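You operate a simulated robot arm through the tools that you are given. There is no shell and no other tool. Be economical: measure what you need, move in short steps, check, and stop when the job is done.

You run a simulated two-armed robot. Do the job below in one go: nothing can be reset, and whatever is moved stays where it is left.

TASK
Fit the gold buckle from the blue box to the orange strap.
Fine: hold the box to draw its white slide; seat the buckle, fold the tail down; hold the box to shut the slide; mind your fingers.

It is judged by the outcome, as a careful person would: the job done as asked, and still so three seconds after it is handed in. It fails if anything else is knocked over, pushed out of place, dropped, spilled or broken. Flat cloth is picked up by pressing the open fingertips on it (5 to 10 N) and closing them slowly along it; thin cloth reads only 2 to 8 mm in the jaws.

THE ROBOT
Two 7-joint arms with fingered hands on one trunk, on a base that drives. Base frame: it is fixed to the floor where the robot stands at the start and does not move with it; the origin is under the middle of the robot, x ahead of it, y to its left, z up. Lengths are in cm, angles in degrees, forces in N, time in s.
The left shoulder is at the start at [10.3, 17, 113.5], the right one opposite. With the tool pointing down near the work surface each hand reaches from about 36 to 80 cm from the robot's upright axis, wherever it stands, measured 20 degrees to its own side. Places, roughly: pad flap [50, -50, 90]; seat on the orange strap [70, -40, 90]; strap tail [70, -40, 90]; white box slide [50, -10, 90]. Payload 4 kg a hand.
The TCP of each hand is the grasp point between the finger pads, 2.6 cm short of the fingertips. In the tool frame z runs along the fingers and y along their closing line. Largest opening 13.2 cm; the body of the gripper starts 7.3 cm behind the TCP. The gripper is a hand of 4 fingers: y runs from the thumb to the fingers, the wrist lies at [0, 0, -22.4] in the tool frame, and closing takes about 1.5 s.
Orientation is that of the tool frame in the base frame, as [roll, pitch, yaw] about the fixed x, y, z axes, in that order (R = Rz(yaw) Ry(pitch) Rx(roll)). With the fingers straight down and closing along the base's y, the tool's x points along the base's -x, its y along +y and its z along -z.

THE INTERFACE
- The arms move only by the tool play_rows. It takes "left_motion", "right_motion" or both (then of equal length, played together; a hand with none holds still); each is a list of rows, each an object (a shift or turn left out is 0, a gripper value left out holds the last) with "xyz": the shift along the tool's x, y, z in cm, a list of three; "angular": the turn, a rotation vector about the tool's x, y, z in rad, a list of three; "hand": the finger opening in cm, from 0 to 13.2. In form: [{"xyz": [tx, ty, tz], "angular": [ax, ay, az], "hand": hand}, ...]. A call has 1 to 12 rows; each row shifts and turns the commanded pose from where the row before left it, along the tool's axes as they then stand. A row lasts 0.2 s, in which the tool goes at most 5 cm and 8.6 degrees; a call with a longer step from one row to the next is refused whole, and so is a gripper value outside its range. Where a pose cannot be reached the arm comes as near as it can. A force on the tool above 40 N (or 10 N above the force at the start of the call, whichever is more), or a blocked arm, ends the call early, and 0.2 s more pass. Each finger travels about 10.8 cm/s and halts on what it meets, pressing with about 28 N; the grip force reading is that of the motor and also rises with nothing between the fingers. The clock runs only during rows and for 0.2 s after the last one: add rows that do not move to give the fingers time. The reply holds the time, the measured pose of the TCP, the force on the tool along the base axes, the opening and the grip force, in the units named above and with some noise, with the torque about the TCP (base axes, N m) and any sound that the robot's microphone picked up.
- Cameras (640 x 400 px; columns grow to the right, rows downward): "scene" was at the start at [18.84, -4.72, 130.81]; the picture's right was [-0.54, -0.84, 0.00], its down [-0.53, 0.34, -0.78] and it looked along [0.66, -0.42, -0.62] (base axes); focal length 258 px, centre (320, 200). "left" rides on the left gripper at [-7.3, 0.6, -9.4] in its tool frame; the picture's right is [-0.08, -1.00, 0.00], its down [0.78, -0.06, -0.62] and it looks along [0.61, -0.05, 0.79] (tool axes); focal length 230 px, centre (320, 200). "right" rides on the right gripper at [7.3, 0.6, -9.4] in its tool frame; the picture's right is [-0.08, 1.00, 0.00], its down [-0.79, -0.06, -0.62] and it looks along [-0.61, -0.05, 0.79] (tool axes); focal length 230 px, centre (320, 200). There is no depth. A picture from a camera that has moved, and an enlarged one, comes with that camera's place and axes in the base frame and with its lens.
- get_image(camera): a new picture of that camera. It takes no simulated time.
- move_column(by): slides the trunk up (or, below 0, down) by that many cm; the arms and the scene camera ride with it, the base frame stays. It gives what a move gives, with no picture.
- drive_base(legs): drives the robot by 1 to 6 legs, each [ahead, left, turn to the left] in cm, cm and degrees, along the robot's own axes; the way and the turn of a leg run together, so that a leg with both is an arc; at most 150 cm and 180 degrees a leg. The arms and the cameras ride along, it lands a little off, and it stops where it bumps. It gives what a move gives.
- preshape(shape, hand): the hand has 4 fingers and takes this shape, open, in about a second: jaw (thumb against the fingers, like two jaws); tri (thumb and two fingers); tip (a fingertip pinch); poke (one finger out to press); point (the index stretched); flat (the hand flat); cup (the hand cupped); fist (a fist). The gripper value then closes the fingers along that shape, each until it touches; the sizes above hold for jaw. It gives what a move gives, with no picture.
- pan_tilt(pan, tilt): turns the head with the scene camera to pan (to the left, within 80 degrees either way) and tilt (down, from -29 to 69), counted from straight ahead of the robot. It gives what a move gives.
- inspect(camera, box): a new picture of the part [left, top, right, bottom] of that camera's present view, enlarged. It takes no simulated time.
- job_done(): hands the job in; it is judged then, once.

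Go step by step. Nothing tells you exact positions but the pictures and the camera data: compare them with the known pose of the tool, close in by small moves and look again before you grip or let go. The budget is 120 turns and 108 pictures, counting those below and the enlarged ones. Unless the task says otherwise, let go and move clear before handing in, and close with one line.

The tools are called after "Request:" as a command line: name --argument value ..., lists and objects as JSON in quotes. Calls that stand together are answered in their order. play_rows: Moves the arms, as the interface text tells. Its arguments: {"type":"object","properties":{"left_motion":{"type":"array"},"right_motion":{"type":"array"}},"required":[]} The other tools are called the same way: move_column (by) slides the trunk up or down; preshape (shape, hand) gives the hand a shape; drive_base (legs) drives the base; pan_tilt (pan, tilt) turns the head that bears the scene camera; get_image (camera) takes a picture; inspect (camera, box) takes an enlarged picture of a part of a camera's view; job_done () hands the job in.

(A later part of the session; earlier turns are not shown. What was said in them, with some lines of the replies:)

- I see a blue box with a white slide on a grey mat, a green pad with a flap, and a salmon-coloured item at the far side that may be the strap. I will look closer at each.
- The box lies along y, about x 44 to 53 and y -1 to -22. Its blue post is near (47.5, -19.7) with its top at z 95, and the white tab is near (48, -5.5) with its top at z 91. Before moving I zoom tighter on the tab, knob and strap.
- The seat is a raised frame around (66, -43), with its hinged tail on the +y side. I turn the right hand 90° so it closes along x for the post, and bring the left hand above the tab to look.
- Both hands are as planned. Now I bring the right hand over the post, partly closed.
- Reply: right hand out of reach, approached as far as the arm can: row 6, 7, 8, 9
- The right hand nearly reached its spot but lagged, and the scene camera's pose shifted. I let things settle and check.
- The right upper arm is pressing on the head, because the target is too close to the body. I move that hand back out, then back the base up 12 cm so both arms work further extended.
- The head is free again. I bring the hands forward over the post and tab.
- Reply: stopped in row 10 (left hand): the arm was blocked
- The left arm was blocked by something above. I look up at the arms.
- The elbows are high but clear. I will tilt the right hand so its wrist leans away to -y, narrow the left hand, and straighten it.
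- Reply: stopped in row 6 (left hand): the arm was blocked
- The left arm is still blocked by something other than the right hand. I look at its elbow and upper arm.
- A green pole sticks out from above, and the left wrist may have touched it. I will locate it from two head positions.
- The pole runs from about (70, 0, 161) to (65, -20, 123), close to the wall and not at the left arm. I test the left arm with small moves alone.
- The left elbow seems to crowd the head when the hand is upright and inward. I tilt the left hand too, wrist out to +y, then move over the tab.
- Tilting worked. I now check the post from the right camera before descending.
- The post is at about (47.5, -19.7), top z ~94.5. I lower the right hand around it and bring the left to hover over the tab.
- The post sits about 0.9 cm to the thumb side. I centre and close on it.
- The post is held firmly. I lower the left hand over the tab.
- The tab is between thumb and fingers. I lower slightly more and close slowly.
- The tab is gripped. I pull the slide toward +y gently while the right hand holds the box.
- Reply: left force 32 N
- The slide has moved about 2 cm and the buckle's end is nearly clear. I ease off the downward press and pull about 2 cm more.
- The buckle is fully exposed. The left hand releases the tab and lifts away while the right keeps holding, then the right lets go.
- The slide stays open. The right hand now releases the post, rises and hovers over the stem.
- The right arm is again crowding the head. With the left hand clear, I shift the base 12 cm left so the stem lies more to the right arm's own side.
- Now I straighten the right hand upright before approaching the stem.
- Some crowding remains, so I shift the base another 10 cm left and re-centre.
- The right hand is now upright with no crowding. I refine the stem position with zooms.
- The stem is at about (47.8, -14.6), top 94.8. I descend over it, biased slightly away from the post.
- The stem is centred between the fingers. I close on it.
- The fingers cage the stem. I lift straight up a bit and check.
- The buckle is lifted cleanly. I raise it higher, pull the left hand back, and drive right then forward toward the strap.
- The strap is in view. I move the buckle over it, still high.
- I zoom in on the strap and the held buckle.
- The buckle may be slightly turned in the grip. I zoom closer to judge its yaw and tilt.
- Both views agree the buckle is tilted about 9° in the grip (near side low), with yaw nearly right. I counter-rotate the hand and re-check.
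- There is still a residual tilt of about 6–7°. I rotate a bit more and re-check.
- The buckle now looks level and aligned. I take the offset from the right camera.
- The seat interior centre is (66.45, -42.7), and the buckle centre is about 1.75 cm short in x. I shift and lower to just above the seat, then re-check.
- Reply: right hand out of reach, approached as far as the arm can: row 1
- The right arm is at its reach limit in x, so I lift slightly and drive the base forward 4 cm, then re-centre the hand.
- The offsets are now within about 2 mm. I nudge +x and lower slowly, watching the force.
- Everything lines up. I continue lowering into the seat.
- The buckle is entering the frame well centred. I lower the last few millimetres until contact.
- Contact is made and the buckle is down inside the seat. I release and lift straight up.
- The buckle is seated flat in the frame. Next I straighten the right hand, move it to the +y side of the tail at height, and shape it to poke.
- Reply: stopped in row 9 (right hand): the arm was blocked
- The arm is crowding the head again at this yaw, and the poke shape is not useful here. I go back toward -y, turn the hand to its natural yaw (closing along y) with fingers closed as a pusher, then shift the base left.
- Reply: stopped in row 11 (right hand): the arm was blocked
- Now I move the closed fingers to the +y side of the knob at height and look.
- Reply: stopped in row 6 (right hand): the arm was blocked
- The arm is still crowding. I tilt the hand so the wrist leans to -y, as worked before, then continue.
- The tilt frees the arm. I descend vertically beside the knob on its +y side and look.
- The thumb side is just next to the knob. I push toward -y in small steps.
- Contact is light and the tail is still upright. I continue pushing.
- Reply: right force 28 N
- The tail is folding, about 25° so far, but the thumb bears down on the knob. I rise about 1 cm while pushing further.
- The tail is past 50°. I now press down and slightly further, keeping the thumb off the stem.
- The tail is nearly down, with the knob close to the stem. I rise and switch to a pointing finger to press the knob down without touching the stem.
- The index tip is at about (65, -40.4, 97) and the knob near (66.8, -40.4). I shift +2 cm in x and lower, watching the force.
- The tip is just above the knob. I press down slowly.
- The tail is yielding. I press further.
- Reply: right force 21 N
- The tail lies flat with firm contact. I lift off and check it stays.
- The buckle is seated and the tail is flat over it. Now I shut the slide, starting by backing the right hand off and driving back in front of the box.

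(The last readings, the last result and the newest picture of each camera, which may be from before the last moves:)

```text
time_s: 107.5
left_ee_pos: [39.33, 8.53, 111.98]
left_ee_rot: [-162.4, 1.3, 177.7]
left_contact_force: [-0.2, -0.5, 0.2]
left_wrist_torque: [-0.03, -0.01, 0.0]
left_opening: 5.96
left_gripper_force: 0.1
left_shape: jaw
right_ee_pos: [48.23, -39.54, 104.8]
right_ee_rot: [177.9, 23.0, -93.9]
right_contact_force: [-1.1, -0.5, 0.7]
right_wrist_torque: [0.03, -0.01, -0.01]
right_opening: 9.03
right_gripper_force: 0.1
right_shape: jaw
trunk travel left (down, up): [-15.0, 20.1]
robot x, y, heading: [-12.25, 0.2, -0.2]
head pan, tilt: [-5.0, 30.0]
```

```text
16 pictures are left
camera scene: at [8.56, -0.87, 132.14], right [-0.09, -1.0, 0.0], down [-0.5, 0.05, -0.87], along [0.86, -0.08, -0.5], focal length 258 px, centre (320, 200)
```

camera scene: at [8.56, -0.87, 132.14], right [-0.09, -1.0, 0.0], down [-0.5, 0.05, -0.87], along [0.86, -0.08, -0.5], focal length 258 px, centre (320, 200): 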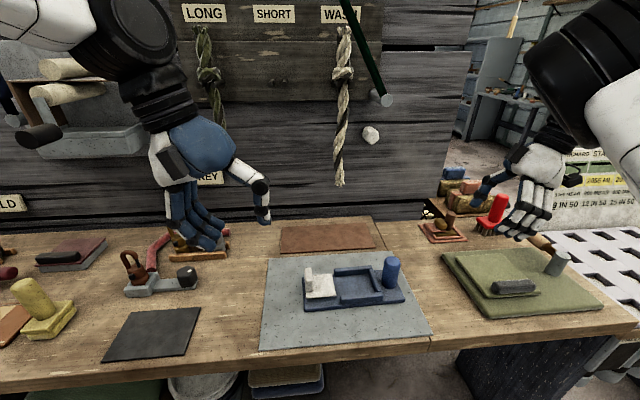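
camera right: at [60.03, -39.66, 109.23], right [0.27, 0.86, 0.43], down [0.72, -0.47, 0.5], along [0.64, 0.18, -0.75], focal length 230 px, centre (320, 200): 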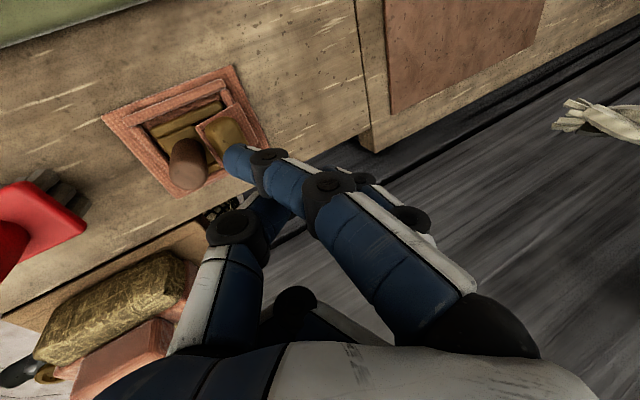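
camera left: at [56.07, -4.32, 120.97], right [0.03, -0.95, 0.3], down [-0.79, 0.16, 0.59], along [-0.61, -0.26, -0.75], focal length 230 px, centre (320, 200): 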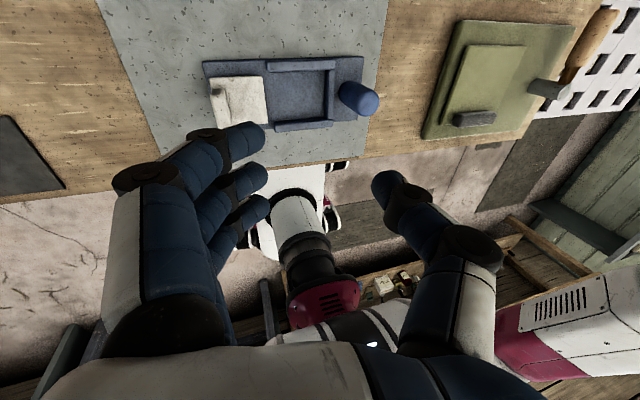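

The scene is as I left it. I bring the right hand over the post and the left over the tab.

Request:
play_rows --right_motion '[{"xyz": [-2.9, 0.2, 1.55]}, {"xyz": [-2.9, 0.2, 1.55]}, {"xyz": [-2.9, 0.2, 1.55]}, {"xyz": [-2.9, 0.2, 1.55]}, {"xyz": [-2.9, 0.2, 1.55]}, {"xyz": [-2.9, 0.2, 1.55]}, {}, {}]' --left_motion '[{"xyz": [-1.5, -0.9, 2.2]}, {"xyz": [-1.5, -0.9, 2.2]}, {"xyz": [-1.5, -0.9, 2.2]}, {"xyz": [-1.5, -0.9, 2.2]}, {"xyz": [-1.5, -0.9, 2.2]}, {"xyz": [-1.5, -0.9, 2.2]}, {}, {}]'

Request:
get_image --camera "right"

Request:
get_image --camera "left"

```text
time_s: 109.3
left_ee_pos: [48.1, -1.01, 101.32]
left_ee_rot: [-162.4, 1.2, 177.7]
left_contact_force: [-0.7, 0.0, -0.9]
left_wrist_torque: [-0.02, -0.01, -0.01]
left_opening: 5.93
left_gripper_force: 0.0
left_shape: jaw
right_ee_pos: [48.05, -21.89, 102.97]
right_ee_rot: [177.3, 25.6, -96.9]
right_contact_force: [0.1, 1.0, 0.5]
right_wrist_torque: [0.0, -0.03, -0.01]
right_opening: 9.03
right_gripper_force: 0.0
right_shape: jaw
trunk travel left (down, up): [-15.0, 20.1]
robot x, y, heading: [-11.84, 0.23, -0.3]
head pan, tilt: [-5.0, 30.0]
```

```text
15 pictures are left
camera right: at [46.73, -32.47, 108.24], right [-0.98, 0.17, 0.08], down [0.14, 0.43, 0.89], along [0.12, 0.89, -0.45], focal length 230 px, centre (320, 200)
```

right: 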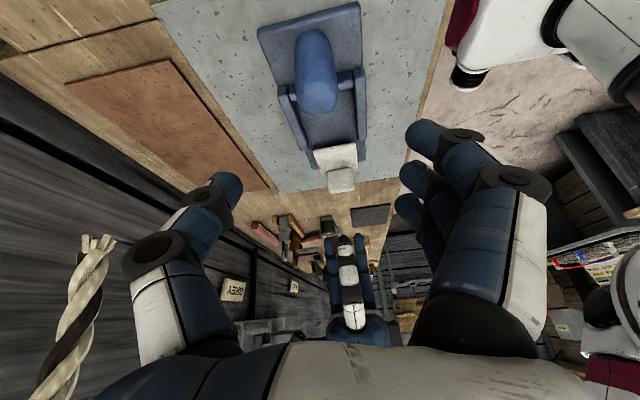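

```text
14 pictures are left
camera left: at [55.37, 2.11, 110.25], right [0.03, -0.95, 0.3], down [-0.79, 0.16, 0.59], along [-0.61, -0.26, -0.75], focal length 230 px, centre (320, 200)
```

left: 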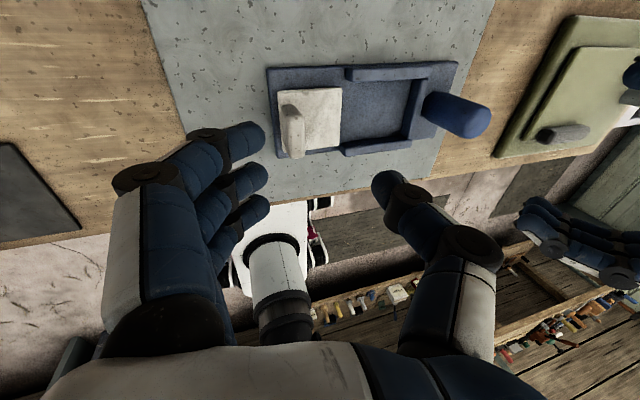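

The right arm is crowding a little again, so I add some tilt and descend partway over the post.

Request:
play_rows --right_motion '[{"angular": [0, -0.1, 0]}, {}, {"xyz": [0.97, 0, 1.75]}, {"xyz": [0.97, 0, 1.75]}, {}, {}]'

Request:
get_image --camera "right"

```text
time_s: 110.7
left_ee_pos: [48.12, -0.99, 101.28]
left_ee_rot: [-162.4, 1.3, 177.7]
left_contact_force: [-0.9, -0.3, -0.1]
left_wrist_torque: [0.0, 0.0, 0.0]
left_opening: 5.94
left_gripper_force: 0.0
left_shape: jaw
right_ee_pos: [47.98, -20.22, 99.15]
right_ee_rot: [177.8, 29.3, -94.6]
right_contact_force: [-0.3, -0.1, 0.4]
right_wrist_torque: [-0.01, -0.01, -0.01]
right_opening: 9.03
right_gripper_force: 0.0
right_shape: jaw
trunk travel left (down, up): [-15.0, 20.1]
robot x, y, heading: [-11.2, 0.24, -0.3]
head pan, tilt: [-5.0, 30.0]
```

```text
13 pictures are left
camera right: at [46.93, -31.14, 103.75], right [-0.99, 0.13, 0.07], down [0.12, 0.38, 0.92], along [0.09, 0.92, -0.39], focal length 230 px, centre (320, 200)
```

right: 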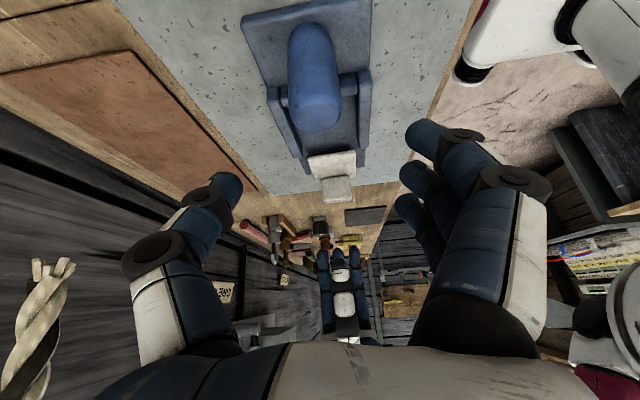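

Well aligned. I descend the rest and grip the post.

Request:
play_rows --right_motion '[{"xyz": [0.7, -0.03, 1.45]}, {"xyz": [0.7, -0.03, 1.45]}, {"xyz": [0.7, -0.03, 1.45]}, {"xyz": [0.7, -0.03, 1.45]}, {}, {"hand": 7}, {"hand": 5}, {"hand": 4}, {"hand": 3}, {"hand": 2.5}, {}, {}]'

Request:
get_image --camera "right"

```text
time_s: 113.3
left_ee_pos: [48.02, -1.08, 101.37]
left_ee_rot: [-162.4, 1.2, 177.7]
left_contact_force: [-0.3, 0.3, 0.4]
left_wrist_torque: [0.0, -0.01, -0.02]
left_opening: 5.97
left_gripper_force: 0.0
left_shape: jaw
right_ee_pos: [47.84, -19.71, 92.61]
right_ee_rot: [177.8, 28.9, -94.3]
right_contact_force: [-0.3, 0.1, -0.7]
right_wrist_torque: [-0.02, -0.02, 0.0]
right_opening: 2.61
right_gripper_force: 0.2
right_shape: jaw
trunk travel left (down, up): [-15.0, 20.1]
robot x, y, heading: [-12.11, 0.64, -0.2]
head pan, tilt: [-5.0, 30.0]
```

```text
12 pictures are left
camera right: at [46.86, -30.58, 97.29], right [-0.99, 0.12, 0.07], down [0.11, 0.38, 0.92], along [0.09, 0.92, -0.39], focal length 230 px, centre (320, 200)
```

right: 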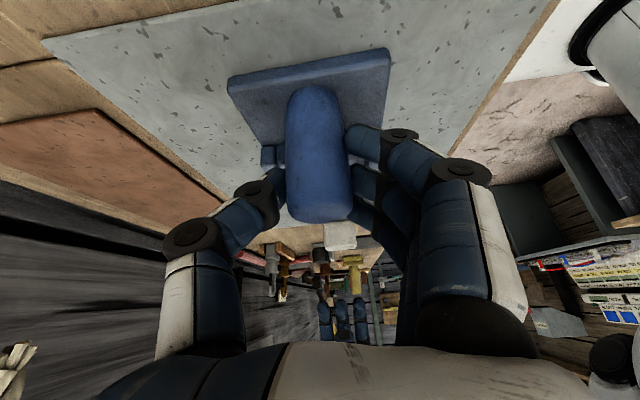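

The fingers have not quite closed on the post, so I tighten them and lower the left hand over the tab.

Request:
play_rows --right_motion '[{"hand": 2}, {"hand": 1.5}, {"hand": 1}, {}, {}, {}, {}, {}]' --left_motion '[{}, {}, {"xyz": [0, 0.5, 1.85]}, {"xyz": [0, 0.5, 1.75]}, {"xyz": [0, 0.5, 1.75]}, {"xyz": [0, 0.5, 1.75]}, {"xyz": [0, 0.5, 1.75]}, {}]'

Request:
inspect --camera "scene" --box '[240, 180, 432, 324]'

```text
time_s: 115.1
left_ee_pos: [48.09, -1.31, 92.0]
left_ee_rot: [-162.4, 1.2, 177.7]
left_contact_force: [-0.3, -0.3, 0.4]
left_wrist_torque: [0.0, 0.0, 0.04]
left_opening: 5.91
left_gripper_force: 0.1
left_shape: jaw
right_ee_pos: [47.84, -19.68, 92.6]
right_ee_rot: [177.9, 28.9, -94.3]
right_contact_force: [0.0, 1.3, 0.7]
right_wrist_torque: [-0.08, 0.19, 0.0]
right_opening: 1.49
right_gripper_force: 27.7
right_shape: jaw
trunk travel left (down, up): [-15.0, 20.1]
robot x, y, heading: [-11.84, 0.18, -0.4]
head pan, tilt: [-5.0, 30.0]
```

```text
2.78 times, centred on (336, 252) of scene
camera zoom: at [8.54, -0.85, 132.15], right [-0.09, -1.0, 0.0], down [-0.5, 0.05, -0.87], along [0.86, -0.08, -0.5], focal length 715 px, centre (276, 56)
```

zoom: 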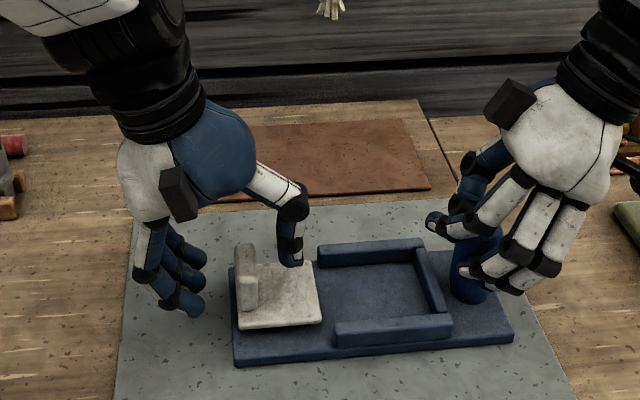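

The post is held. I close on the tab and push the slide toward -y.

Request:
play_rows --left_motion '[{"hand": 4}, {"hand": 3}, {"hand": 2}, {"hand": 1.2}, {"hand": 0.6}, {}, {"xyz": [0, -0.06, -0.2]}, {"xyz": [0, -0.48, 0.15]}, {"xyz": [0, -0.48, 0.15]}, {"xyz": [0, -0.48, 0.15]}, {"xyz": [0, -0.48, 0.15]}, {}]'

Request:
inspect --camera "scene" --box '[240, 180, 432, 324]'

```text
time_s: 117.7
left_ee_pos: [48.02, -3.33, 92.24]
left_ee_rot: [-162.4, 1.3, 177.7]
left_contact_force: [-3.0, 3.0, -4.9]
left_wrist_torque: [0.44, 0.04, -0.31]
left_opening: 0.62
left_gripper_force: 28.0
left_shape: jaw
right_ee_pos: [47.98, -19.69, 92.69]
right_ee_rot: [177.8, 28.9, -94.4]
right_contact_force: [2.7, -4.8, 5.4]
right_wrist_torque: [-0.13, 0.16, 0.02]
right_opening: 1.53
right_gripper_force: 27.7
right_shape: jaw
trunk travel left (down, up): [-15.0, 20.1]
robot x, y, heading: [-11.8, 0.16, -0.4]
head pan, tilt: [-5.0, 30.0]
```

```text
2.78 times, centred on (336, 252) of scene
camera zoom: at [8.55, -0.88, 132.14], right [-0.09, -1.0, 0.0], down [-0.5, 0.05, -0.87], along [0.86, -0.08, -0.5], focal length 715 px, centre (276, 56)
```

zoom: 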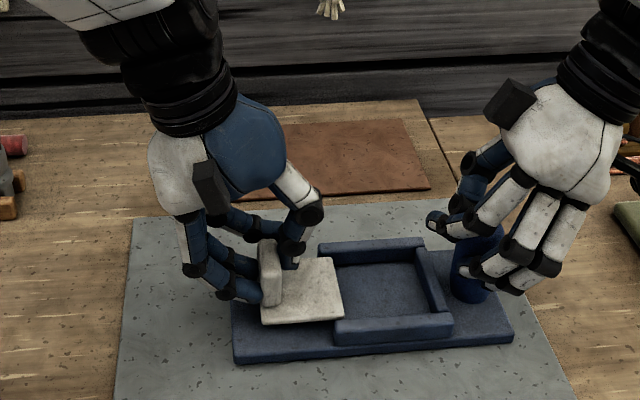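

Sliding smoothly with low force. I continue pushing.

Request:
play_rows --left_motion '[{"xyz": [0, -0.48, 0.15]}, {"xyz": [0, -0.48, 0.15]}, {"xyz": [0, -0.48, 0.15]}, {"xyz": [0, -0.48, 0.15]}, {"xyz": [0, -0.48, 0.15]}, {}]'

Request:
inspect --camera "scene" --box '[240, 180, 432, 324]'

```text
time_s: 119.1
left_ee_pos: [48.92, -4.99, 93.03]
left_ee_rot: [-161.1, 1.3, 179.1]
left_contact_force: [-3.1, 4.3, -6.2]
left_wrist_torque: [0.64, 0.12, -0.54]
left_opening: 0.62
left_gripper_force: 27.7
left_shape: jaw
right_ee_pos: [47.9, -19.7, 92.57]
right_ee_rot: [177.7, 29.0, -94.4]
right_contact_force: [5.5, -4.8, 11.0]
right_wrist_torque: [-0.17, 0.11, -0.08]
right_opening: 1.53
right_gripper_force: 27.9
right_shape: jaw
trunk travel left (down, up): [-15.0, 20.1]
robot x, y, heading: [-12.14, -0.1, -0.4]
head pan, tilt: [-5.0, 30.0]
```

```text
2.78 times, centred on (336, 252) of scene
camera zoom: at [8.55, -0.88, 132.14], right [-0.09, -1.0, 0.0], down [-0.5, 0.05, -0.87], along [0.86, -0.08, -0.5], focal length 715 px, centre (276, 56)
```

zoom: 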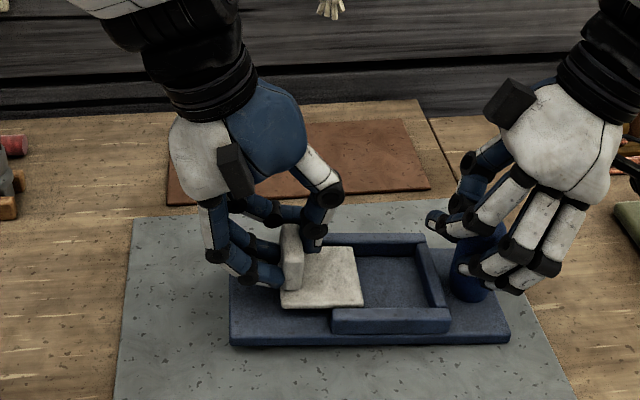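

The left arm is crowding again and has begun lifting that end of the box slightly. I back off 1 cm and lower to set it down flat, then will re-tilt the hand.

Request:
play_rows --left_motion '[{"xyz": [0, 0.5, -0.1]}, {"xyz": [0, 0.5, -0.1]}, {"xyz": [0, 0.1, 0.15]}, {}, {}]'

Request:
inspect --camera "scene" --box '[240, 180, 432, 324]'

```text
time_s: 120.3
left_ee_pos: [48.56, -4.22, 92.51]
left_ee_rot: [-161.5, 1.4, 178.7]
left_contact_force: [-2.1, -4.7, -2.8]
left_wrist_torque: [0.21, -0.04, -0.32]
left_opening: 0.59
left_gripper_force: 28.5
left_shape: jaw
right_ee_pos: [47.68, -19.55, 92.55]
right_ee_rot: [177.7, 28.9, -94.4]
right_contact_force: [1.6, 5.2, 4.2]
right_wrist_torque: [0.0, 0.22, 0.04]
right_opening: 1.51
right_gripper_force: 27.5
right_shape: jaw
trunk travel left (down, up): [-15.0, 20.1]
robot x, y, heading: [-11.68, 0.05, -0.2]
head pan, tilt: [-5.0, 30.0]
```

```text
2.78 times, centred on (336, 252) of scene
camera zoom: at [8.56, -0.84, 132.14], right [-0.09, -1.0, 0.0], down [-0.5, 0.05, -0.87], along [0.86, -0.08, -0.5], focal length 715 px, centre (276, 56)
```

zoom: 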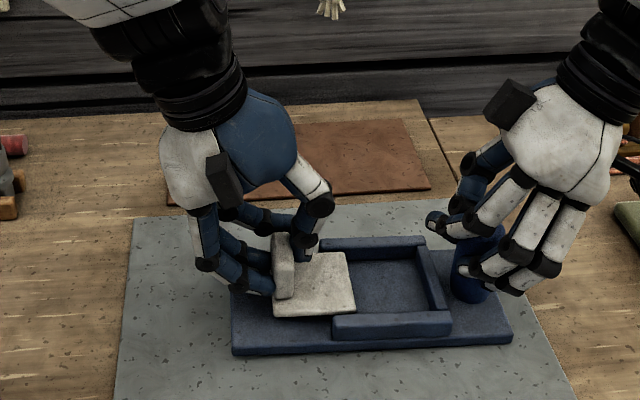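

Request:
play_rows --left_motion '[{"xyz": [0, 0.35, 0.15]}, {"xyz": [0, 0.2, 0.3]}, {}, {"hand": 2}, {"hand": 4}, {"hand": 6}, {}, {"angular": [0.07, 0, 0]}, {"angular": [0.07, 0, 0]}, {"angular": [0.07, 0, 0]}, {}, {}]'

Request:
inspect --camera "scene" --box '[240, 180, 432, 324]'

```text
time_s: 122.9
left_ee_pos: [47.99, -4.46, 91.45]
left_ee_rot: [-150.3, 1.2, 177.7]
left_contact_force: [0.4, -0.5, -0.3]
left_wrist_torque: [-0.01, 0.03, 0.01]
left_opening: 5.94
left_gripper_force: 0.0
left_shape: jaw
right_ee_pos: [47.83, -19.62, 92.6]
right_ee_rot: [177.8, 28.9, -94.3]
right_contact_force: [-0.2, 0.3, 1.1]
right_wrist_torque: [-0.15, 0.21, 0.01]
right_opening: 1.45
right_gripper_force: 28.3
right_shape: jaw
trunk travel left (down, up): [-15.0, 20.1]
robot x, y, heading: [-11.78, 0.12, -0.2]
head pan, tilt: [-5.0, 30.0]
```

```text
2.78 times, centred on (336, 252) of scene
camera zoom: at [8.56, -0.86, 132.14], right [-0.09, -1.0, 0.0], down [-0.5, 0.05, -0.87], along [0.86, -0.08, -0.5], focal length 715 px, centre (276, 56)
```

zoom: 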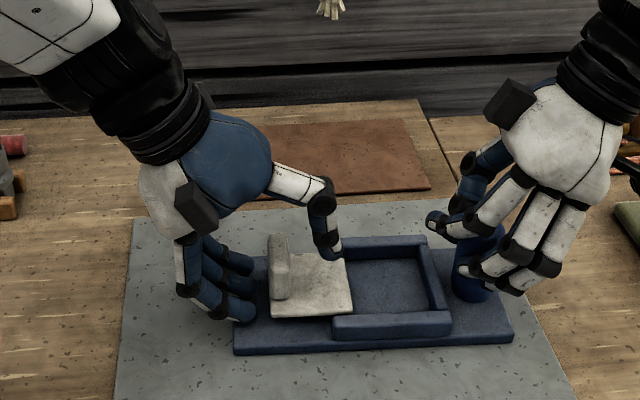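

The tab is free and the arm uncrowded at the steeper tilt. I push the tab with the fingers on its +y side, no gripping needed.

Request:
play_rows --left_motion '[{"xyz": [0, -0.43, 0.25]}, {"xyz": [0, -0.43, 0.25]}, {"xyz": [0, -0.43, 0.25]}, {"xyz": [0, -0.43, 0.25]}, {"xyz": [0, -0.43, 0.25]}, {"xyz": [0, -0.43, 0.25]}, {}]'

```text
time_s: 124.5
left_ee_pos: [48.03, -7.43, 91.43]
left_ee_rot: [-150.4, 1.3, 177.7]
left_contact_force: [1.3, 12.1, 5.0]
left_wrist_torque: [0.56, -0.08, -0.01]
left_opening: 6.36
left_gripper_force: 0.2
left_shape: jaw
right_ee_pos: [47.84, -19.64, 92.75]
right_ee_rot: [177.8, 28.8, -94.4]
right_contact_force: [-0.7, -10.6, -2.4]
right_wrist_torque: [-0.29, 0.28, 0.0]
right_opening: 1.45
right_gripper_force: 27.7
right_shape: jaw
trunk travel left (down, up): [-15.0, 20.1]
robot x, y, heading: [-12.07, 0.26, -0.2]
head pan, tilt: [-5.0, 30.0]
```

Request:
play_rows --left_motion '[{"xyz": [0, -0.43, 0.25]}, {"xyz": [0, -0.43, 0.25]}, {}]'

Request:
inspect --camera "scene" --box '[240, 180, 432, 324]'

```text
time_s: 125.3
left_ee_pos: [47.96, -8.42, 91.49]
left_ee_rot: [-150.3, 1.2, 177.7]
left_contact_force: [0.0, -0.8, 0.5]
left_wrist_torque: [0.05, -0.01, -0.05]
left_opening: 6.0
left_gripper_force: 0.1
left_shape: jaw
right_ee_pos: [47.91, -19.68, 92.7]
right_ee_rot: [177.8, 29.0, -94.3]
right_contact_force: [-0.1, 0.0, 0.4]
right_wrist_torque: [0.02, 0.01, 0.0]
right_opening: 0.71
right_gripper_force: 27.9
right_shape: jaw
trunk travel left (down, up): [-15.0, 20.1]
robot x, y, heading: [-12.36, 0.08, -0.2]
head pan, tilt: [-5.0, 30.0]
```

```text
2.78 times, centred on (336, 252) of scene
camera zoom: at [8.56, -0.86, 132.14], right [-0.09, -1.0, 0.0], down [-0.5, 0.05, -0.87], along [0.86, -0.08, -0.5], focal length 715 px, centre (276, 56)
```

zoom: 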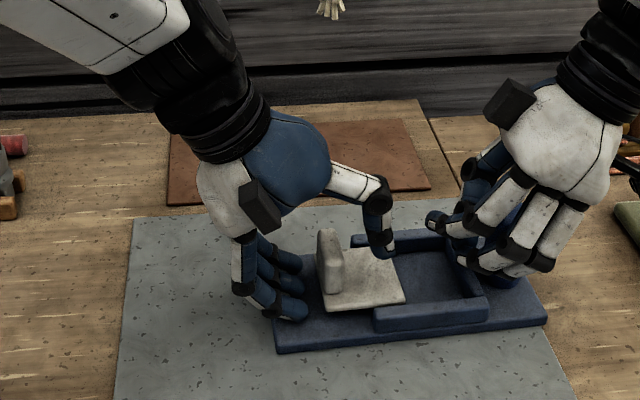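

Mistake noted: the slide reached its stop and my extra push slipped the box about 3 cm toward -y. The slide is shut, so I lift the left hand clear, open the right, and look in order to pull the box back to its place.

Request:
play_rows --left_motion '[{"xyz": [0, 0.4, -0.2]}, {"xyz": [0, -0.9, -1.7]}, {"xyz": [0, -0.9, -1.7]}, {"xyz": [0, -0.9, -1.7]}, {"xyz": [0, -0.5, -2.5]}, {"xyz": [0, 0, -3]}, {"xyz": [0, 1.5, -2]}, {}]' --right_motion '[{}, {}, {"hand": 3}, {"hand": 5}, {"hand": 8}, {"hand": 9}, {}, {}]'

Request:
get_image --camera "right"

```text
time_s: 127.1
left_ee_pos: [47.9, -3.26, 103.17]
left_ee_rot: [-150.5, 1.2, 177.7]
left_contact_force: [-0.2, 0.4, 0.0]
left_wrist_torque: [0.01, 0.0, 0.0]
left_opening: 6.02
left_gripper_force: 0.1
left_shape: jaw
right_ee_pos: [47.71, -19.55, 92.56]
right_ee_rot: [177.8, 29.0, -94.5]
right_contact_force: [0.0, 0.2, -0.1]
right_wrist_torque: [0.0, 0.01, -0.02]
right_opening: 8.96
right_gripper_force: 0.2
right_shape: jaw
trunk travel left (down, up): [-15.0, 20.1]
robot x, y, heading: [-12.13, 0.27, -0.3]
head pan, tilt: [-5.0, 30.0]
```

```text
5 pictures are left
camera right: at [46.86, -30.6, 97.3], right [-0.99, 0.12, 0.07], down [0.11, 0.38, 0.92], along [0.09, 0.92, -0.39], focal length 230 px, centre (320, 200)
```

right: 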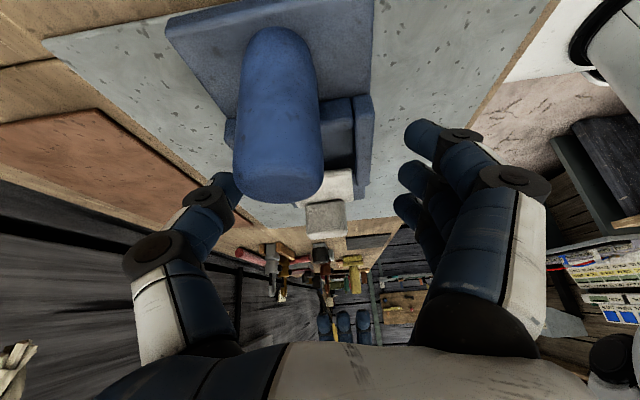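

The post is now about 1.2 cm in +x and 2.8 cm in -y from its place. I re-centre, grip it, and draw the box back.

Request:
play_rows --right_motion '[{"xyz": [0, -1.3, 0]}, {"xyz": [1.2, 0, -0.65]}, {"xyz": [1.16, 0, -0.65]}, {}, {"hand": 6}, {"hand": 4}, {"hand": 3}, {"hand": 2}, {"hand": 1}, {}, {}]'

Request:
play_rows --right_motion '[{"xyz": [-0.4, 0.22, 0.22]}, {"xyz": [-0.4, 0.22, 0.22]}, {"xyz": [-0.4, 0.22, 0.22]}, {"xyz": [-0.4, 0.22, 0.22]}, {"xyz": [-0.4, 0.22, 0.22]}, {"xyz": [-0.4, 0.22, 0.22]}, {}]'

Request:
inspect --camera "scene" --box '[240, 180, 432, 324]'

```text
time_s: 129.5
left_ee_pos: [47.9, -3.16, 103.23]
left_ee_rot: [-150.3, 1.4, 177.7]
left_contact_force: [0.4, 0.0, -0.9]
left_wrist_torque: [0.01, 0.01, 0.04]
left_opening: 6.0
left_gripper_force: 0.0
left_shape: jaw
right_ee_pos: [49.0, -22.07, 92.47]
right_ee_rot: [177.8, 28.8, -94.1]
right_contact_force: [-0.9, 1.1, 1.8]
right_wrist_torque: [-0.04, 0.29, 0.0]
right_opening: 0.42
right_gripper_force: 27.7
right_shape: jaw
trunk travel left (down, up): [-15.0, 20.1]
robot x, y, heading: [-12.02, 0.17, -0.4]
head pan, tilt: [-5.0, 30.0]
```

```text
time_s: 131.1
left_ee_pos: [47.86, -3.3, 103.05]
left_ee_rot: [-150.4, 1.2, 177.7]
left_contact_force: [-0.7, -0.1, 0.3]
left_wrist_torque: [0.02, -0.02, -0.01]
left_opening: 6.01
left_gripper_force: 0.1
left_shape: jaw
right_ee_pos: [47.8, -19.95, 92.43]
right_ee_rot: [177.7, 29.0, -94.6]
right_contact_force: [-0.1, -0.1, 0.6]
right_wrist_torque: [0.0, -0.01, -0.02]
right_opening: 0.1
right_gripper_force: 28.4
right_shape: jaw
trunk travel left (down, up): [-15.0, 20.1]
robot x, y, heading: [-12.23, 0.25, -0.4]
head pan, tilt: [-5.0, 30.0]
```

```text
2.78 times, centred on (336, 252) of scene
camera zoom: at [8.56, -0.86, 132.14], right [-0.09, -1.0, 0.0], down [-0.5, 0.05, -0.87], along [0.86, -0.08, -0.5], focal length 715 px, centre (276, 56)
```

zoom: 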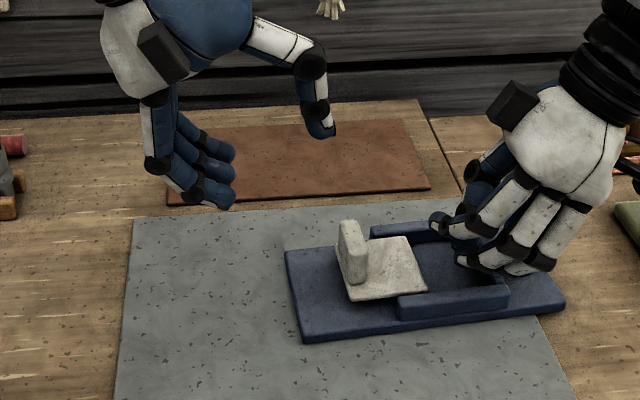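

The post slipped out again and the box shifted further, now about (+2.3, -5) cm off its place. I lift both hands, shift the base left so the right hand can grip the post upright and well-centred, then draw the box back.

Request:
play_rows --right_motion '[{"xyz": [-0.97, 0, -1.75]}, {"xyz": [-0.97, 0, -1.75]}, {"xyz": [-0.97, 0, -1.75]}, {"xyz": [-0.97, 0, -1.75]}, {"xyz": [-0.97, 0, -1.75]}, {"xyz": [2, 0, -1]}, {"xyz": [2, 0, -1], "hand": 9}, {"xyz": [2, 0, -1]}, {}]' --left_motion '[{"xyz": [0, -1, -1.75]}, {"xyz": [0, -1, -1.75]}, {"xyz": [0, -1, -1.75]}, {"xyz": [0, -0.5, -1.75]}, {}, {}, {}, {}, {}]'

Request:
drive_base --legs '[[0, 18, 0]]'

Request:
play_rows --right_motion '[{"angular": [0, 0.13, 0]}, {"angular": [0, 0.13, 0]}, {"angular": [0, 0.13, 0]}, {"angular": [0, 0.11, 0]}, {"angular": [0, 0, -0.07]}, {}]'

```text
time_s: 133.1
left_ee_pos: [47.71, -2.85, 111.09]
left_ee_rot: [-150.3, 1.2, 177.7]
left_contact_force: [0.5, 0.6, 0.4]
left_wrist_torque: [0.04, 0.03, 0.0]
left_opening: 6.02
left_gripper_force: 0.0
left_shape: jaw
right_ee_pos: [47.87, -26.16, 102.28]
right_ee_rot: [177.8, 28.6, -94.1]
right_contact_force: [1.0, 0.2, -0.2]
right_wrist_torque: [-0.02, 0.03, 0.02]
right_opening: 9.0
right_gripper_force: 0.0
right_shape: jaw
trunk travel left (down, up): [-15.0, 20.1]
robot x, y, heading: [-11.5, -0.0, -0.5]
head pan, tilt: [-5.0, 30.0]
```

```text
time_s: 135.3
left_ee_pos: [47.86, 15.13, 111.06]
left_ee_rot: [-150.3, 1.2, 177.6]
left_contact_force: [0.3, -0.2, -0.3]
left_wrist_torque: [-0.01, -0.02, 0.0]
left_opening: 6.01
left_gripper_force: 0.1
left_shape: jaw
right_ee_pos: [47.96, -8.18, 102.36]
right_ee_rot: [177.8, 28.7, -94.1]
right_contact_force: [0.9, 0.7, 0.3]
right_wrist_torque: [-0.01, 0.0, 0.01]
right_opening: 8.97
right_gripper_force: 0.1
right_shape: jaw
trunk travel left (down, up): [-15.0, 20.1]
robot x, y, heading: [-11.8, 18.21, -0.3]
head pan, tilt: [-5.0, 30.0]
```

```text
time_s: 136.7
left_ee_pos: [47.78, 15.09, 110.95]
left_ee_rot: [-150.4, 1.2, 177.7]
left_contact_force: [0.2, 0.4, -0.7]
left_wrist_torque: [-0.01, 0.01, -0.01]
left_opening: 5.98
left_gripper_force: 0.1
left_shape: jaw
right_ee_pos: [47.86, -10.1, 101.82]
right_ee_rot: [177.8, 3.0, -91.9]
right_contact_force: [-0.4, -0.2, -0.3]
right_wrist_torque: [-0.01, 0.0, 0.0]
right_opening: 8.98
right_gripper_force: 0.0
right_shape: jaw
trunk travel left (down, up): [-15.0, 20.1]
robot x, y, heading: [-12.17, 18.51, -0.1]
head pan, tilt: [-5.0, 30.0]
```

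Request:
play_rows --right_motion '[{"xyz": [2.8, -0.4, 0]}, {"xyz": [2.8, -0.4, 0]}, {"xyz": [2.8, -0.4, 0]}, {"xyz": [2.8, -0.4, 0]}, {"xyz": [2.8, -0.4, 0]}, {"xyz": [2.7, -0.4, 0]}, {}]'

Request:
get_image --camera "right"

```text
time_s: 138.3
left_ee_pos: [47.8, 15.22, 110.98]
left_ee_rot: [-150.3, 1.3, 177.6]
left_contact_force: [0.0, -1.2, -0.2]
left_wrist_torque: [-0.02, -0.03, -0.01]
left_opening: 6.02
left_gripper_force: 0.1
left_shape: jaw
right_ee_pos: [50.79, -24.96, 102.19]
right_ee_rot: [178.0, 0.2, -88.9]
right_contact_force: [-0.5, 0.0, -0.2]
right_wrist_torque: [-0.03, -0.01, 0.0]
right_opening: 8.97
right_gripper_force: 0.0
right_shape: jaw
trunk travel left (down, up): [-15.0, 20.1]
robot x, y, heading: [-12.11, 18.24, -0.2]
head pan, tilt: [-5.0, 30.0]
```

```text
3 pictures are left
camera right: at [50.67, -32.27, 111.48], right [-1.0, 0.06, 0.03], down [0.07, 0.78, 0.62], along [0.01, 0.62, -0.79], focal length 230 px, centre (320, 200)
```

right: 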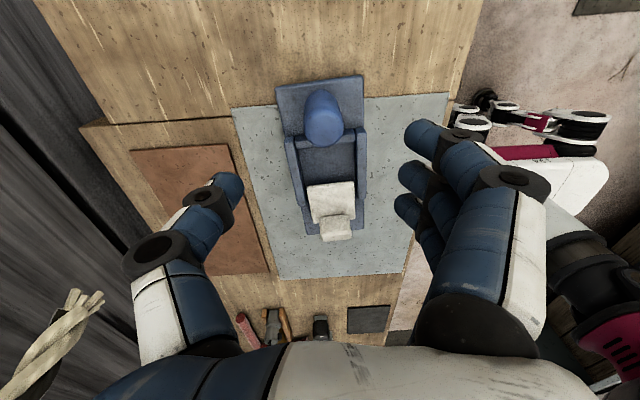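

The post is at about (50.15, -25.8). I descend upright around it and grip.

Request:
play_rows --right_motion '[{"xyz": [0.2, 0.12, 1.98]}, {"xyz": [0.2, 0.12, 1.98]}, {"xyz": [0.2, 0.12, 1.98]}, {"xyz": [0.2, 0.12, 1.98]}, {"xyz": [0.2, 0.12, 1.98]}, {}, {"hand": 6}, {"hand": 4}, {"hand": 2.5}, {"hand": 1.5}, {"hand": 0.8}, {}]'

Request:
play_rows --right_motion '[{}, {}, {}]'

```text
time_s: 140.9
left_ee_pos: [47.88, 15.07, 110.86]
left_ee_rot: [-150.4, 1.2, 177.7]
left_contact_force: [-0.1, -0.5, -0.5]
left_wrist_torque: [0.0, -0.02, 0.01]
left_opening: 5.99
left_gripper_force: 0.1
left_shape: jaw
right_ee_pos: [49.83, -25.96, 92.23]
right_ee_rot: [178.0, 0.3, -89.0]
right_contact_force: [0.5, 0.0, -0.6]
right_wrist_torque: [0.0, 0.09, 0.02]
right_opening: 1.59
right_gripper_force: 28.0
right_shape: jaw
trunk travel left (down, up): [-15.0, 20.1]
robot x, y, heading: [-11.67, 17.98, -0.2]
head pan, tilt: [-5.0, 30.0]
```

```text
time_s: 141.7
left_ee_pos: [47.79, 15.07, 111.03]
left_ee_rot: [-150.5, 1.2, 177.7]
left_contact_force: [0.1, 0.0, -0.3]
left_wrist_torque: [-0.01, 0.0, -0.02]
left_opening: 6.01
left_gripper_force: 0.1
left_shape: jaw
right_ee_pos: [49.78, -25.92, 92.2]
right_ee_rot: [178.0, 0.4, -89.0]
right_contact_force: [0.1, -0.5, -0.5]
right_wrist_torque: [-0.02, 0.09, 0.03]
right_opening: 1.58
right_gripper_force: 28.3
right_shape: jaw
trunk travel left (down, up): [-15.0, 20.1]
robot x, y, heading: [-11.89, 18.16, -0.4]
head pan, tilt: [-5.0, 30.0]
```

The grip is firm (opening as in the first hold). I draw the box back slowly by (-1.8, +6.2).

Request:
play_rows --right_motion '[{"xyz": [-0.56, 0.17, 0], "angular": [0, 0, 0.003]}, {"xyz": [-0.56, 0.17, 0], "angular": [0, 0, 0.003]}, {"xyz": [-0.56, 0.17, 0], "angular": [0, 0, 0.003]}, {"xyz": [-0.56, 0.17, 0], "angular": [0, 0, 0.003]}, {"xyz": [-0.56, 0.17, 0], "angular": [0, 0, 0.003]}, {"xyz": [-0.56, 0.17, 0], "angular": [0, 0, 0.003]}, {"xyz": [-0.56, 0.17, 0], "angular": [0, 0, 0.003]}, {"xyz": [-0.56, 0.17, 0], "angular": [0, 0, 0.003]}, {"xyz": [-0.56, 0.17, 0], "angular": [0, 0, 0.003]}, {"xyz": [-0.56, 0.17, 0], "angular": [0, 0, 0.003]}, {"xyz": [-0.56, 0.1, 0]}, {}]'

Request:
inspect --camera "scene" --box '[340, 200, 532, 330]'

```text
time_s: 144.3
left_ee_pos: [47.81, 15.05, 110.88]
left_ee_rot: [-150.4, 1.2, 177.7]
left_contact_force: [0.2, -0.4, 0.0]
left_wrist_torque: [-0.01, 0.0, 0.01]
left_opening: 6.0
left_gripper_force: 0.0
left_shape: jaw
right_ee_pos: [47.93, -19.64, 92.28]
right_ee_rot: [178.0, 0.2, -90.8]
right_contact_force: [0.5, 0.1, -0.1]
right_wrist_torque: [0.0, 0.09, 0.05]
right_opening: 1.52
right_gripper_force: 28.2
right_shape: jaw
trunk travel left (down, up): [-15.0, 20.1]
robot x, y, heading: [-11.86, 18.52, -0.1]
head pan, tilt: [-5.0, 30.0]
```

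```text
3.08 times, centred on (436, 265) of scene
camera zoom: at [8.67, 17.14, 132.13], right [-0.09, -1.0, 0.0], down [-0.5, 0.05, -0.87], along [0.86, -0.08, -0.5], focal length 792 px, centre (-37, 0)
```

zoom: 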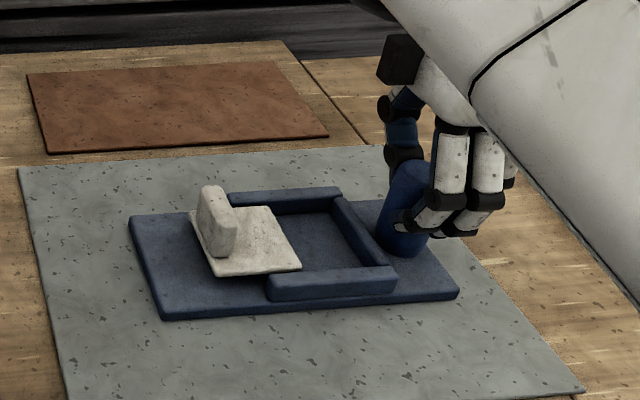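

The box is back in place (post at its original spot) with the slide still in. I release, lift away, and return the base to the earlier viewpoint to compare with the start.

Request:
play_rows --right_motion '[{"hand": 2.5}, {"hand": 5}, {"hand": 9}, {}, {"xyz": [0, 0, -2]}, {"xyz": [0, 0, -2.5]}, {"xyz": [0, 0, -2.5]}, {"xyz": [0, 0, -2.5]}, {"xyz": [0, 0, -2.5]}, {"xyz": [0, 0, -1]}, {}]'

Request:
drive_base --legs '[[0, -18.3, 0]]'

Request:
inspect --camera "scene" --box '[240, 180, 432, 324]'

```text
time_s: 146.7
left_ee_pos: [47.88, 15.07, 110.98]
left_ee_rot: [-150.4, 1.1, 177.7]
left_contact_force: [0.2, 0.4, 0.1]
left_wrist_torque: [0.01, -0.02, -0.01]
left_opening: 6.0
left_gripper_force: 0.1
left_shape: jaw
right_ee_pos: [48.48, -19.53, 105.42]
right_ee_rot: [178.2, 0.2, -90.7]
right_contact_force: [-0.1, -0.3, -1.0]
right_wrist_torque: [-0.01, -0.02, -0.04]
right_opening: 8.97
right_gripper_force: 0.1
right_shape: jaw
trunk travel left (down, up): [-15.0, 20.1]
robot x, y, heading: [-11.97, 18.42, -0.3]
head pan, tilt: [-5.0, 30.0]
```

```text
time_s: 148.9
left_ee_pos: [47.78, -3.1, 110.96]
left_ee_rot: [-150.4, 1.3, 177.7]
left_contact_force: [0.2, 0.2, -0.4]
left_wrist_torque: [0.02, 0.02, -0.04]
left_opening: 6.01
left_gripper_force: 0.0
left_shape: jaw
right_ee_pos: [48.45, -37.9, 105.42]
right_ee_rot: [178.1, 0.2, -90.6]
right_contact_force: [0.1, 0.1, 0.5]
right_wrist_torque: [0.02, 0.0, -0.02]
right_opening: 8.96
right_gripper_force: 0.0
right_shape: jaw
trunk travel left (down, up): [-15.0, 20.1]
robot x, y, heading: [-12.05, -0.5, -0.0]
head pan, tilt: [-5.0, 30.0]
```

```text
2.78 times, centred on (336, 252) of scene
camera zoom: at [8.58, -1.1, 132.14], right [-0.09, -1.0, 0.0], down [-0.5, 0.05, -0.87], along [0.86, -0.08, -0.5], focal length 715 px, centre (276, 56)
```

zoom: 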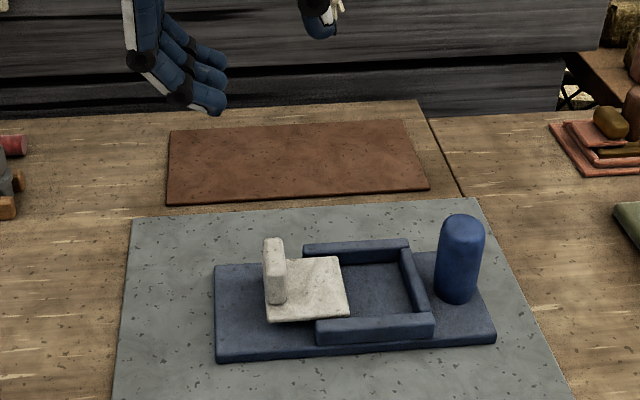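

The slide is as far in as at the start, so it is shut. The box sits about 1 cm too far in +y, so I go back to the same comfortable stance and nudge it by the post.

Request:
drive_base --legs '[[0, 18.6, 0]]'

Request:
play_rows --right_motion '[{}, {}]'

```text
time_s: 151.2
left_ee_pos: [47.84, 15.68, 110.98]
left_ee_rot: [-150.3, 1.4, 178.0]
left_contact_force: [0.5, 0.2, 0.6]
left_wrist_torque: [-0.02, 0.01, 0.0]
left_opening: 6.01
left_gripper_force: 0.0
left_shape: jaw
right_ee_pos: [48.59, -19.11, 105.39]
right_ee_rot: [178.2, 0.1, -90.5]
right_contact_force: [0.8, 0.5, 1.2]
right_wrist_torque: [-0.01, -0.02, 0.01]
right_opening: 8.97
right_gripper_force: 0.0
right_shape: jaw
trunk travel left (down, up): [-15.0, 20.1]
robot x, y, heading: [-12.12, 18.49, -0.0]
head pan, tilt: [-5.0, 30.0]
```

```text
time_s: 151.8
left_ee_pos: [47.8, 15.62, 110.96]
left_ee_rot: [-150.4, 1.4, 177.9]
left_contact_force: [-0.6, 0.5, -0.2]
left_wrist_torque: [-0.01, -0.01, -0.02]
left_opening: 5.99
left_gripper_force: 0.1
left_shape: jaw
right_ee_pos: [48.61, -19.2, 105.37]
right_ee_rot: [178.2, 0.2, -90.4]
right_contact_force: [-0.5, 0.5, 0.7]
right_wrist_torque: [0.03, 0.02, 0.01]
right_opening: 8.97
right_gripper_force: 0.1
right_shape: jaw
trunk travel left (down, up): [-15.0, 20.1]
robot x, y, heading: [-11.86, 18.07, 0.1]
head pan, tilt: [-5.0, 30.0]
```

Request:
play_rows --right_motion '[{"xyz": [0, 0.03, 2.5]}, {"xyz": [0, 0.03, 2.5]}, {"xyz": [0, 0.03, 2.5]}, {"xyz": [0, 0.03, 2.5]}, {"xyz": [0, 0, 2]}, {"xyz": [0, 0, 1]}, {"hand": 6}, {"hand": 4}, {"hand": 2.5}, {"hand": 1.5}, {"hand": 0.8}, {}]'

Request:
play_rows --right_motion '[{}, {}, {}]'

```text
time_s: 154.4
left_ee_pos: [47.8, 15.57, 110.91]
left_ee_rot: [-150.4, 1.2, 178.1]
left_contact_force: [-1.4, -0.6, 1.2]
left_wrist_torque: [-0.05, 0.04, 0.0]
left_opening: 6.0
left_gripper_force: 0.1
left_shape: jaw
right_ee_pos: [47.94, -19.27, 92.36]
right_ee_rot: [178.0, 0.3, -90.6]
right_contact_force: [-0.6, -0.4, -0.2]
right_wrist_torque: [0.01, 0.07, 0.06]
right_opening: 1.45
right_gripper_force: 27.8
right_shape: jaw
trunk travel left (down, up): [-15.0, 20.1]
robot x, y, heading: [-12.06, 18.1, 0.2]
head pan, tilt: [-5.0, 30.0]
```

```text
time_s: 155.2
left_ee_pos: [47.76, 15.68, 110.86]
left_ee_rot: [-150.3, 1.2, 178.0]
left_contact_force: [-0.2, 0.0, 0.3]
left_wrist_torque: [-0.05, -0.02, -0.01]
left_opening: 6.01
left_gripper_force: 0.0
left_shape: jaw
right_ee_pos: [47.99, -19.21, 92.38]
right_ee_rot: [178.2, 0.3, -90.6]
right_contact_force: [-0.2, -0.5, 0.3]
right_wrist_torque: [0.05, 0.07, 0.06]
right_opening: 1.43
right_gripper_force: 27.7
right_shape: jaw
trunk travel left (down, up): [-15.0, 20.1]
robot x, y, heading: [-12.1, 18.0, 0.3]
head pan, tilt: [-5.0, 30.0]
```

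The post is gripped again. I move it 1 cm toward -y slowly, then release, lift and return to the same viewpoint for the last picture.

Request:
play_rows --right_motion '[{"xyz": [0.2, 0, 0]}, {"xyz": [0.2, 0, 0]}, {"xyz": [0.2, 0, 0]}, {"xyz": [0.2, 0, 0]}, {"xyz": [0.2, 0, 0]}, {}, {"hand": 2.5}, {"hand": 5}, {"hand": 9}, {}, {"xyz": [0, 0, -2]}, {"xyz": [0, 0, -2.5]}]'

Request:
play_rows --right_motion '[{"xyz": [0, 0, -2.5]}, {"xyz": [0, 0, -2.5]}, {"xyz": [0, 0, -2.5]}, {"xyz": [0, 0, -1]}, {}]'

Request:
drive_base --legs '[[0, -18.1, 0]]'

Request:
inspect --camera "scene" --box '[240, 180, 432, 324]'

```text
time_s: 157.8
left_ee_pos: [47.75, 15.58, 111.1]
left_ee_rot: [-150.5, 1.3, 178.0]
left_contact_force: [-0.3, -0.3, 0.2]
left_wrist_torque: [-0.04, -0.01, -0.02]
left_opening: 5.99
left_gripper_force: 0.1
left_shape: jaw
right_ee_pos: [48.15, -20.0, 97.05]
right_ee_rot: [178.1, 0.3, -90.5]
right_contact_force: [-0.2, -0.7, -0.1]
right_wrist_torque: [0.01, -0.01, -0.03]
right_opening: 8.96
right_gripper_force: 0.0
right_shape: jaw
trunk travel left (down, up): [-15.0, 20.1]
robot x, y, heading: [-12.1, 18.44, -0.1]
head pan, tilt: [-5.0, 30.0]
```

```text
time_s: 159.0
left_ee_pos: [47.77, 15.63, 110.96]
left_ee_rot: [-150.4, 1.1, 178.0]
left_contact_force: [0.4, 0.0, 0.3]
left_wrist_torque: [-0.03, 0.02, -0.04]
left_opening: 6.0
left_gripper_force: 0.0
left_shape: jaw
right_ee_pos: [48.5, -20.26, 105.4]
right_ee_rot: [178.1, 0.1, -90.5]
right_contact_force: [-0.2, -0.3, 0.1]
right_wrist_torque: [0.01, 0.02, -0.01]
right_opening: 8.97
right_gripper_force: 0.0
right_shape: jaw
trunk travel left (down, up): [-15.0, 20.1]
robot x, y, heading: [-11.81, 18.28, 0.0]
head pan, tilt: [-5.0, 30.0]
```

```text
time_s: 161.2
left_ee_pos: [47.74, -2.28, 110.89]
left_ee_rot: [-150.4, 1.3, 178.1]
left_contact_force: [0.8, 0.5, 0.2]
left_wrist_torque: [0.01, -0.03, -0.02]
left_opening: 6.0
left_gripper_force: 0.0
left_shape: jaw
right_ee_pos: [48.53, -38.02, 105.37]
right_ee_rot: [178.2, 0.2, -90.2]
right_contact_force: [1.6, 0.0, 0.0]
right_wrist_torque: [0.02, -0.02, -0.02]
right_opening: 8.97
right_gripper_force: 0.0
right_shape: jaw
trunk travel left (down, up): [-15.0, 20.1]
robot x, y, heading: [-12.15, 0.4, 0.3]
head pan, tilt: [-5.0, 30.0]
```

```text
2.78 times, centred on (336, 252) of scene
camera zoom: at [8.64, -0.55, 132.14], right [-0.08, -1.0, 0.0], down [-0.5, 0.04, -0.87], along [0.86, -0.07, -0.5], focal length 715 px, centre (276, 56)
```

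zoom: 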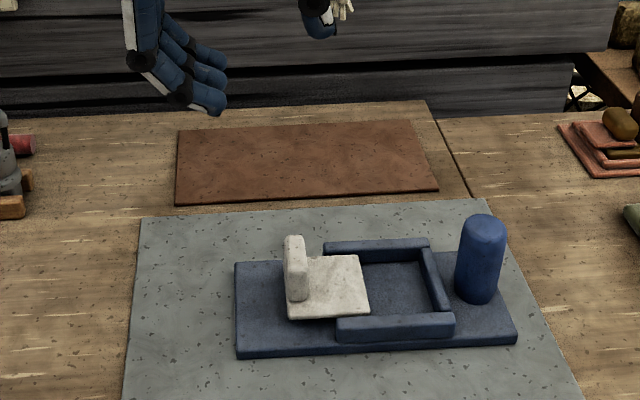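

The box is back where it stood, the slide is shut, and the buckle sits on the strap under the folded tail. Both hands are clear, so I hand in.

Request:
job_done

```text
The job is handed in.
```

I fitted the gold buckle to the orange strap, folded the tail down flat over it and shut the white slide. While I was shutting the slide the blue box slipped about 5 cm. I drew it back, and in the last picture it sits at its starting place on the mat as near as I can measure.
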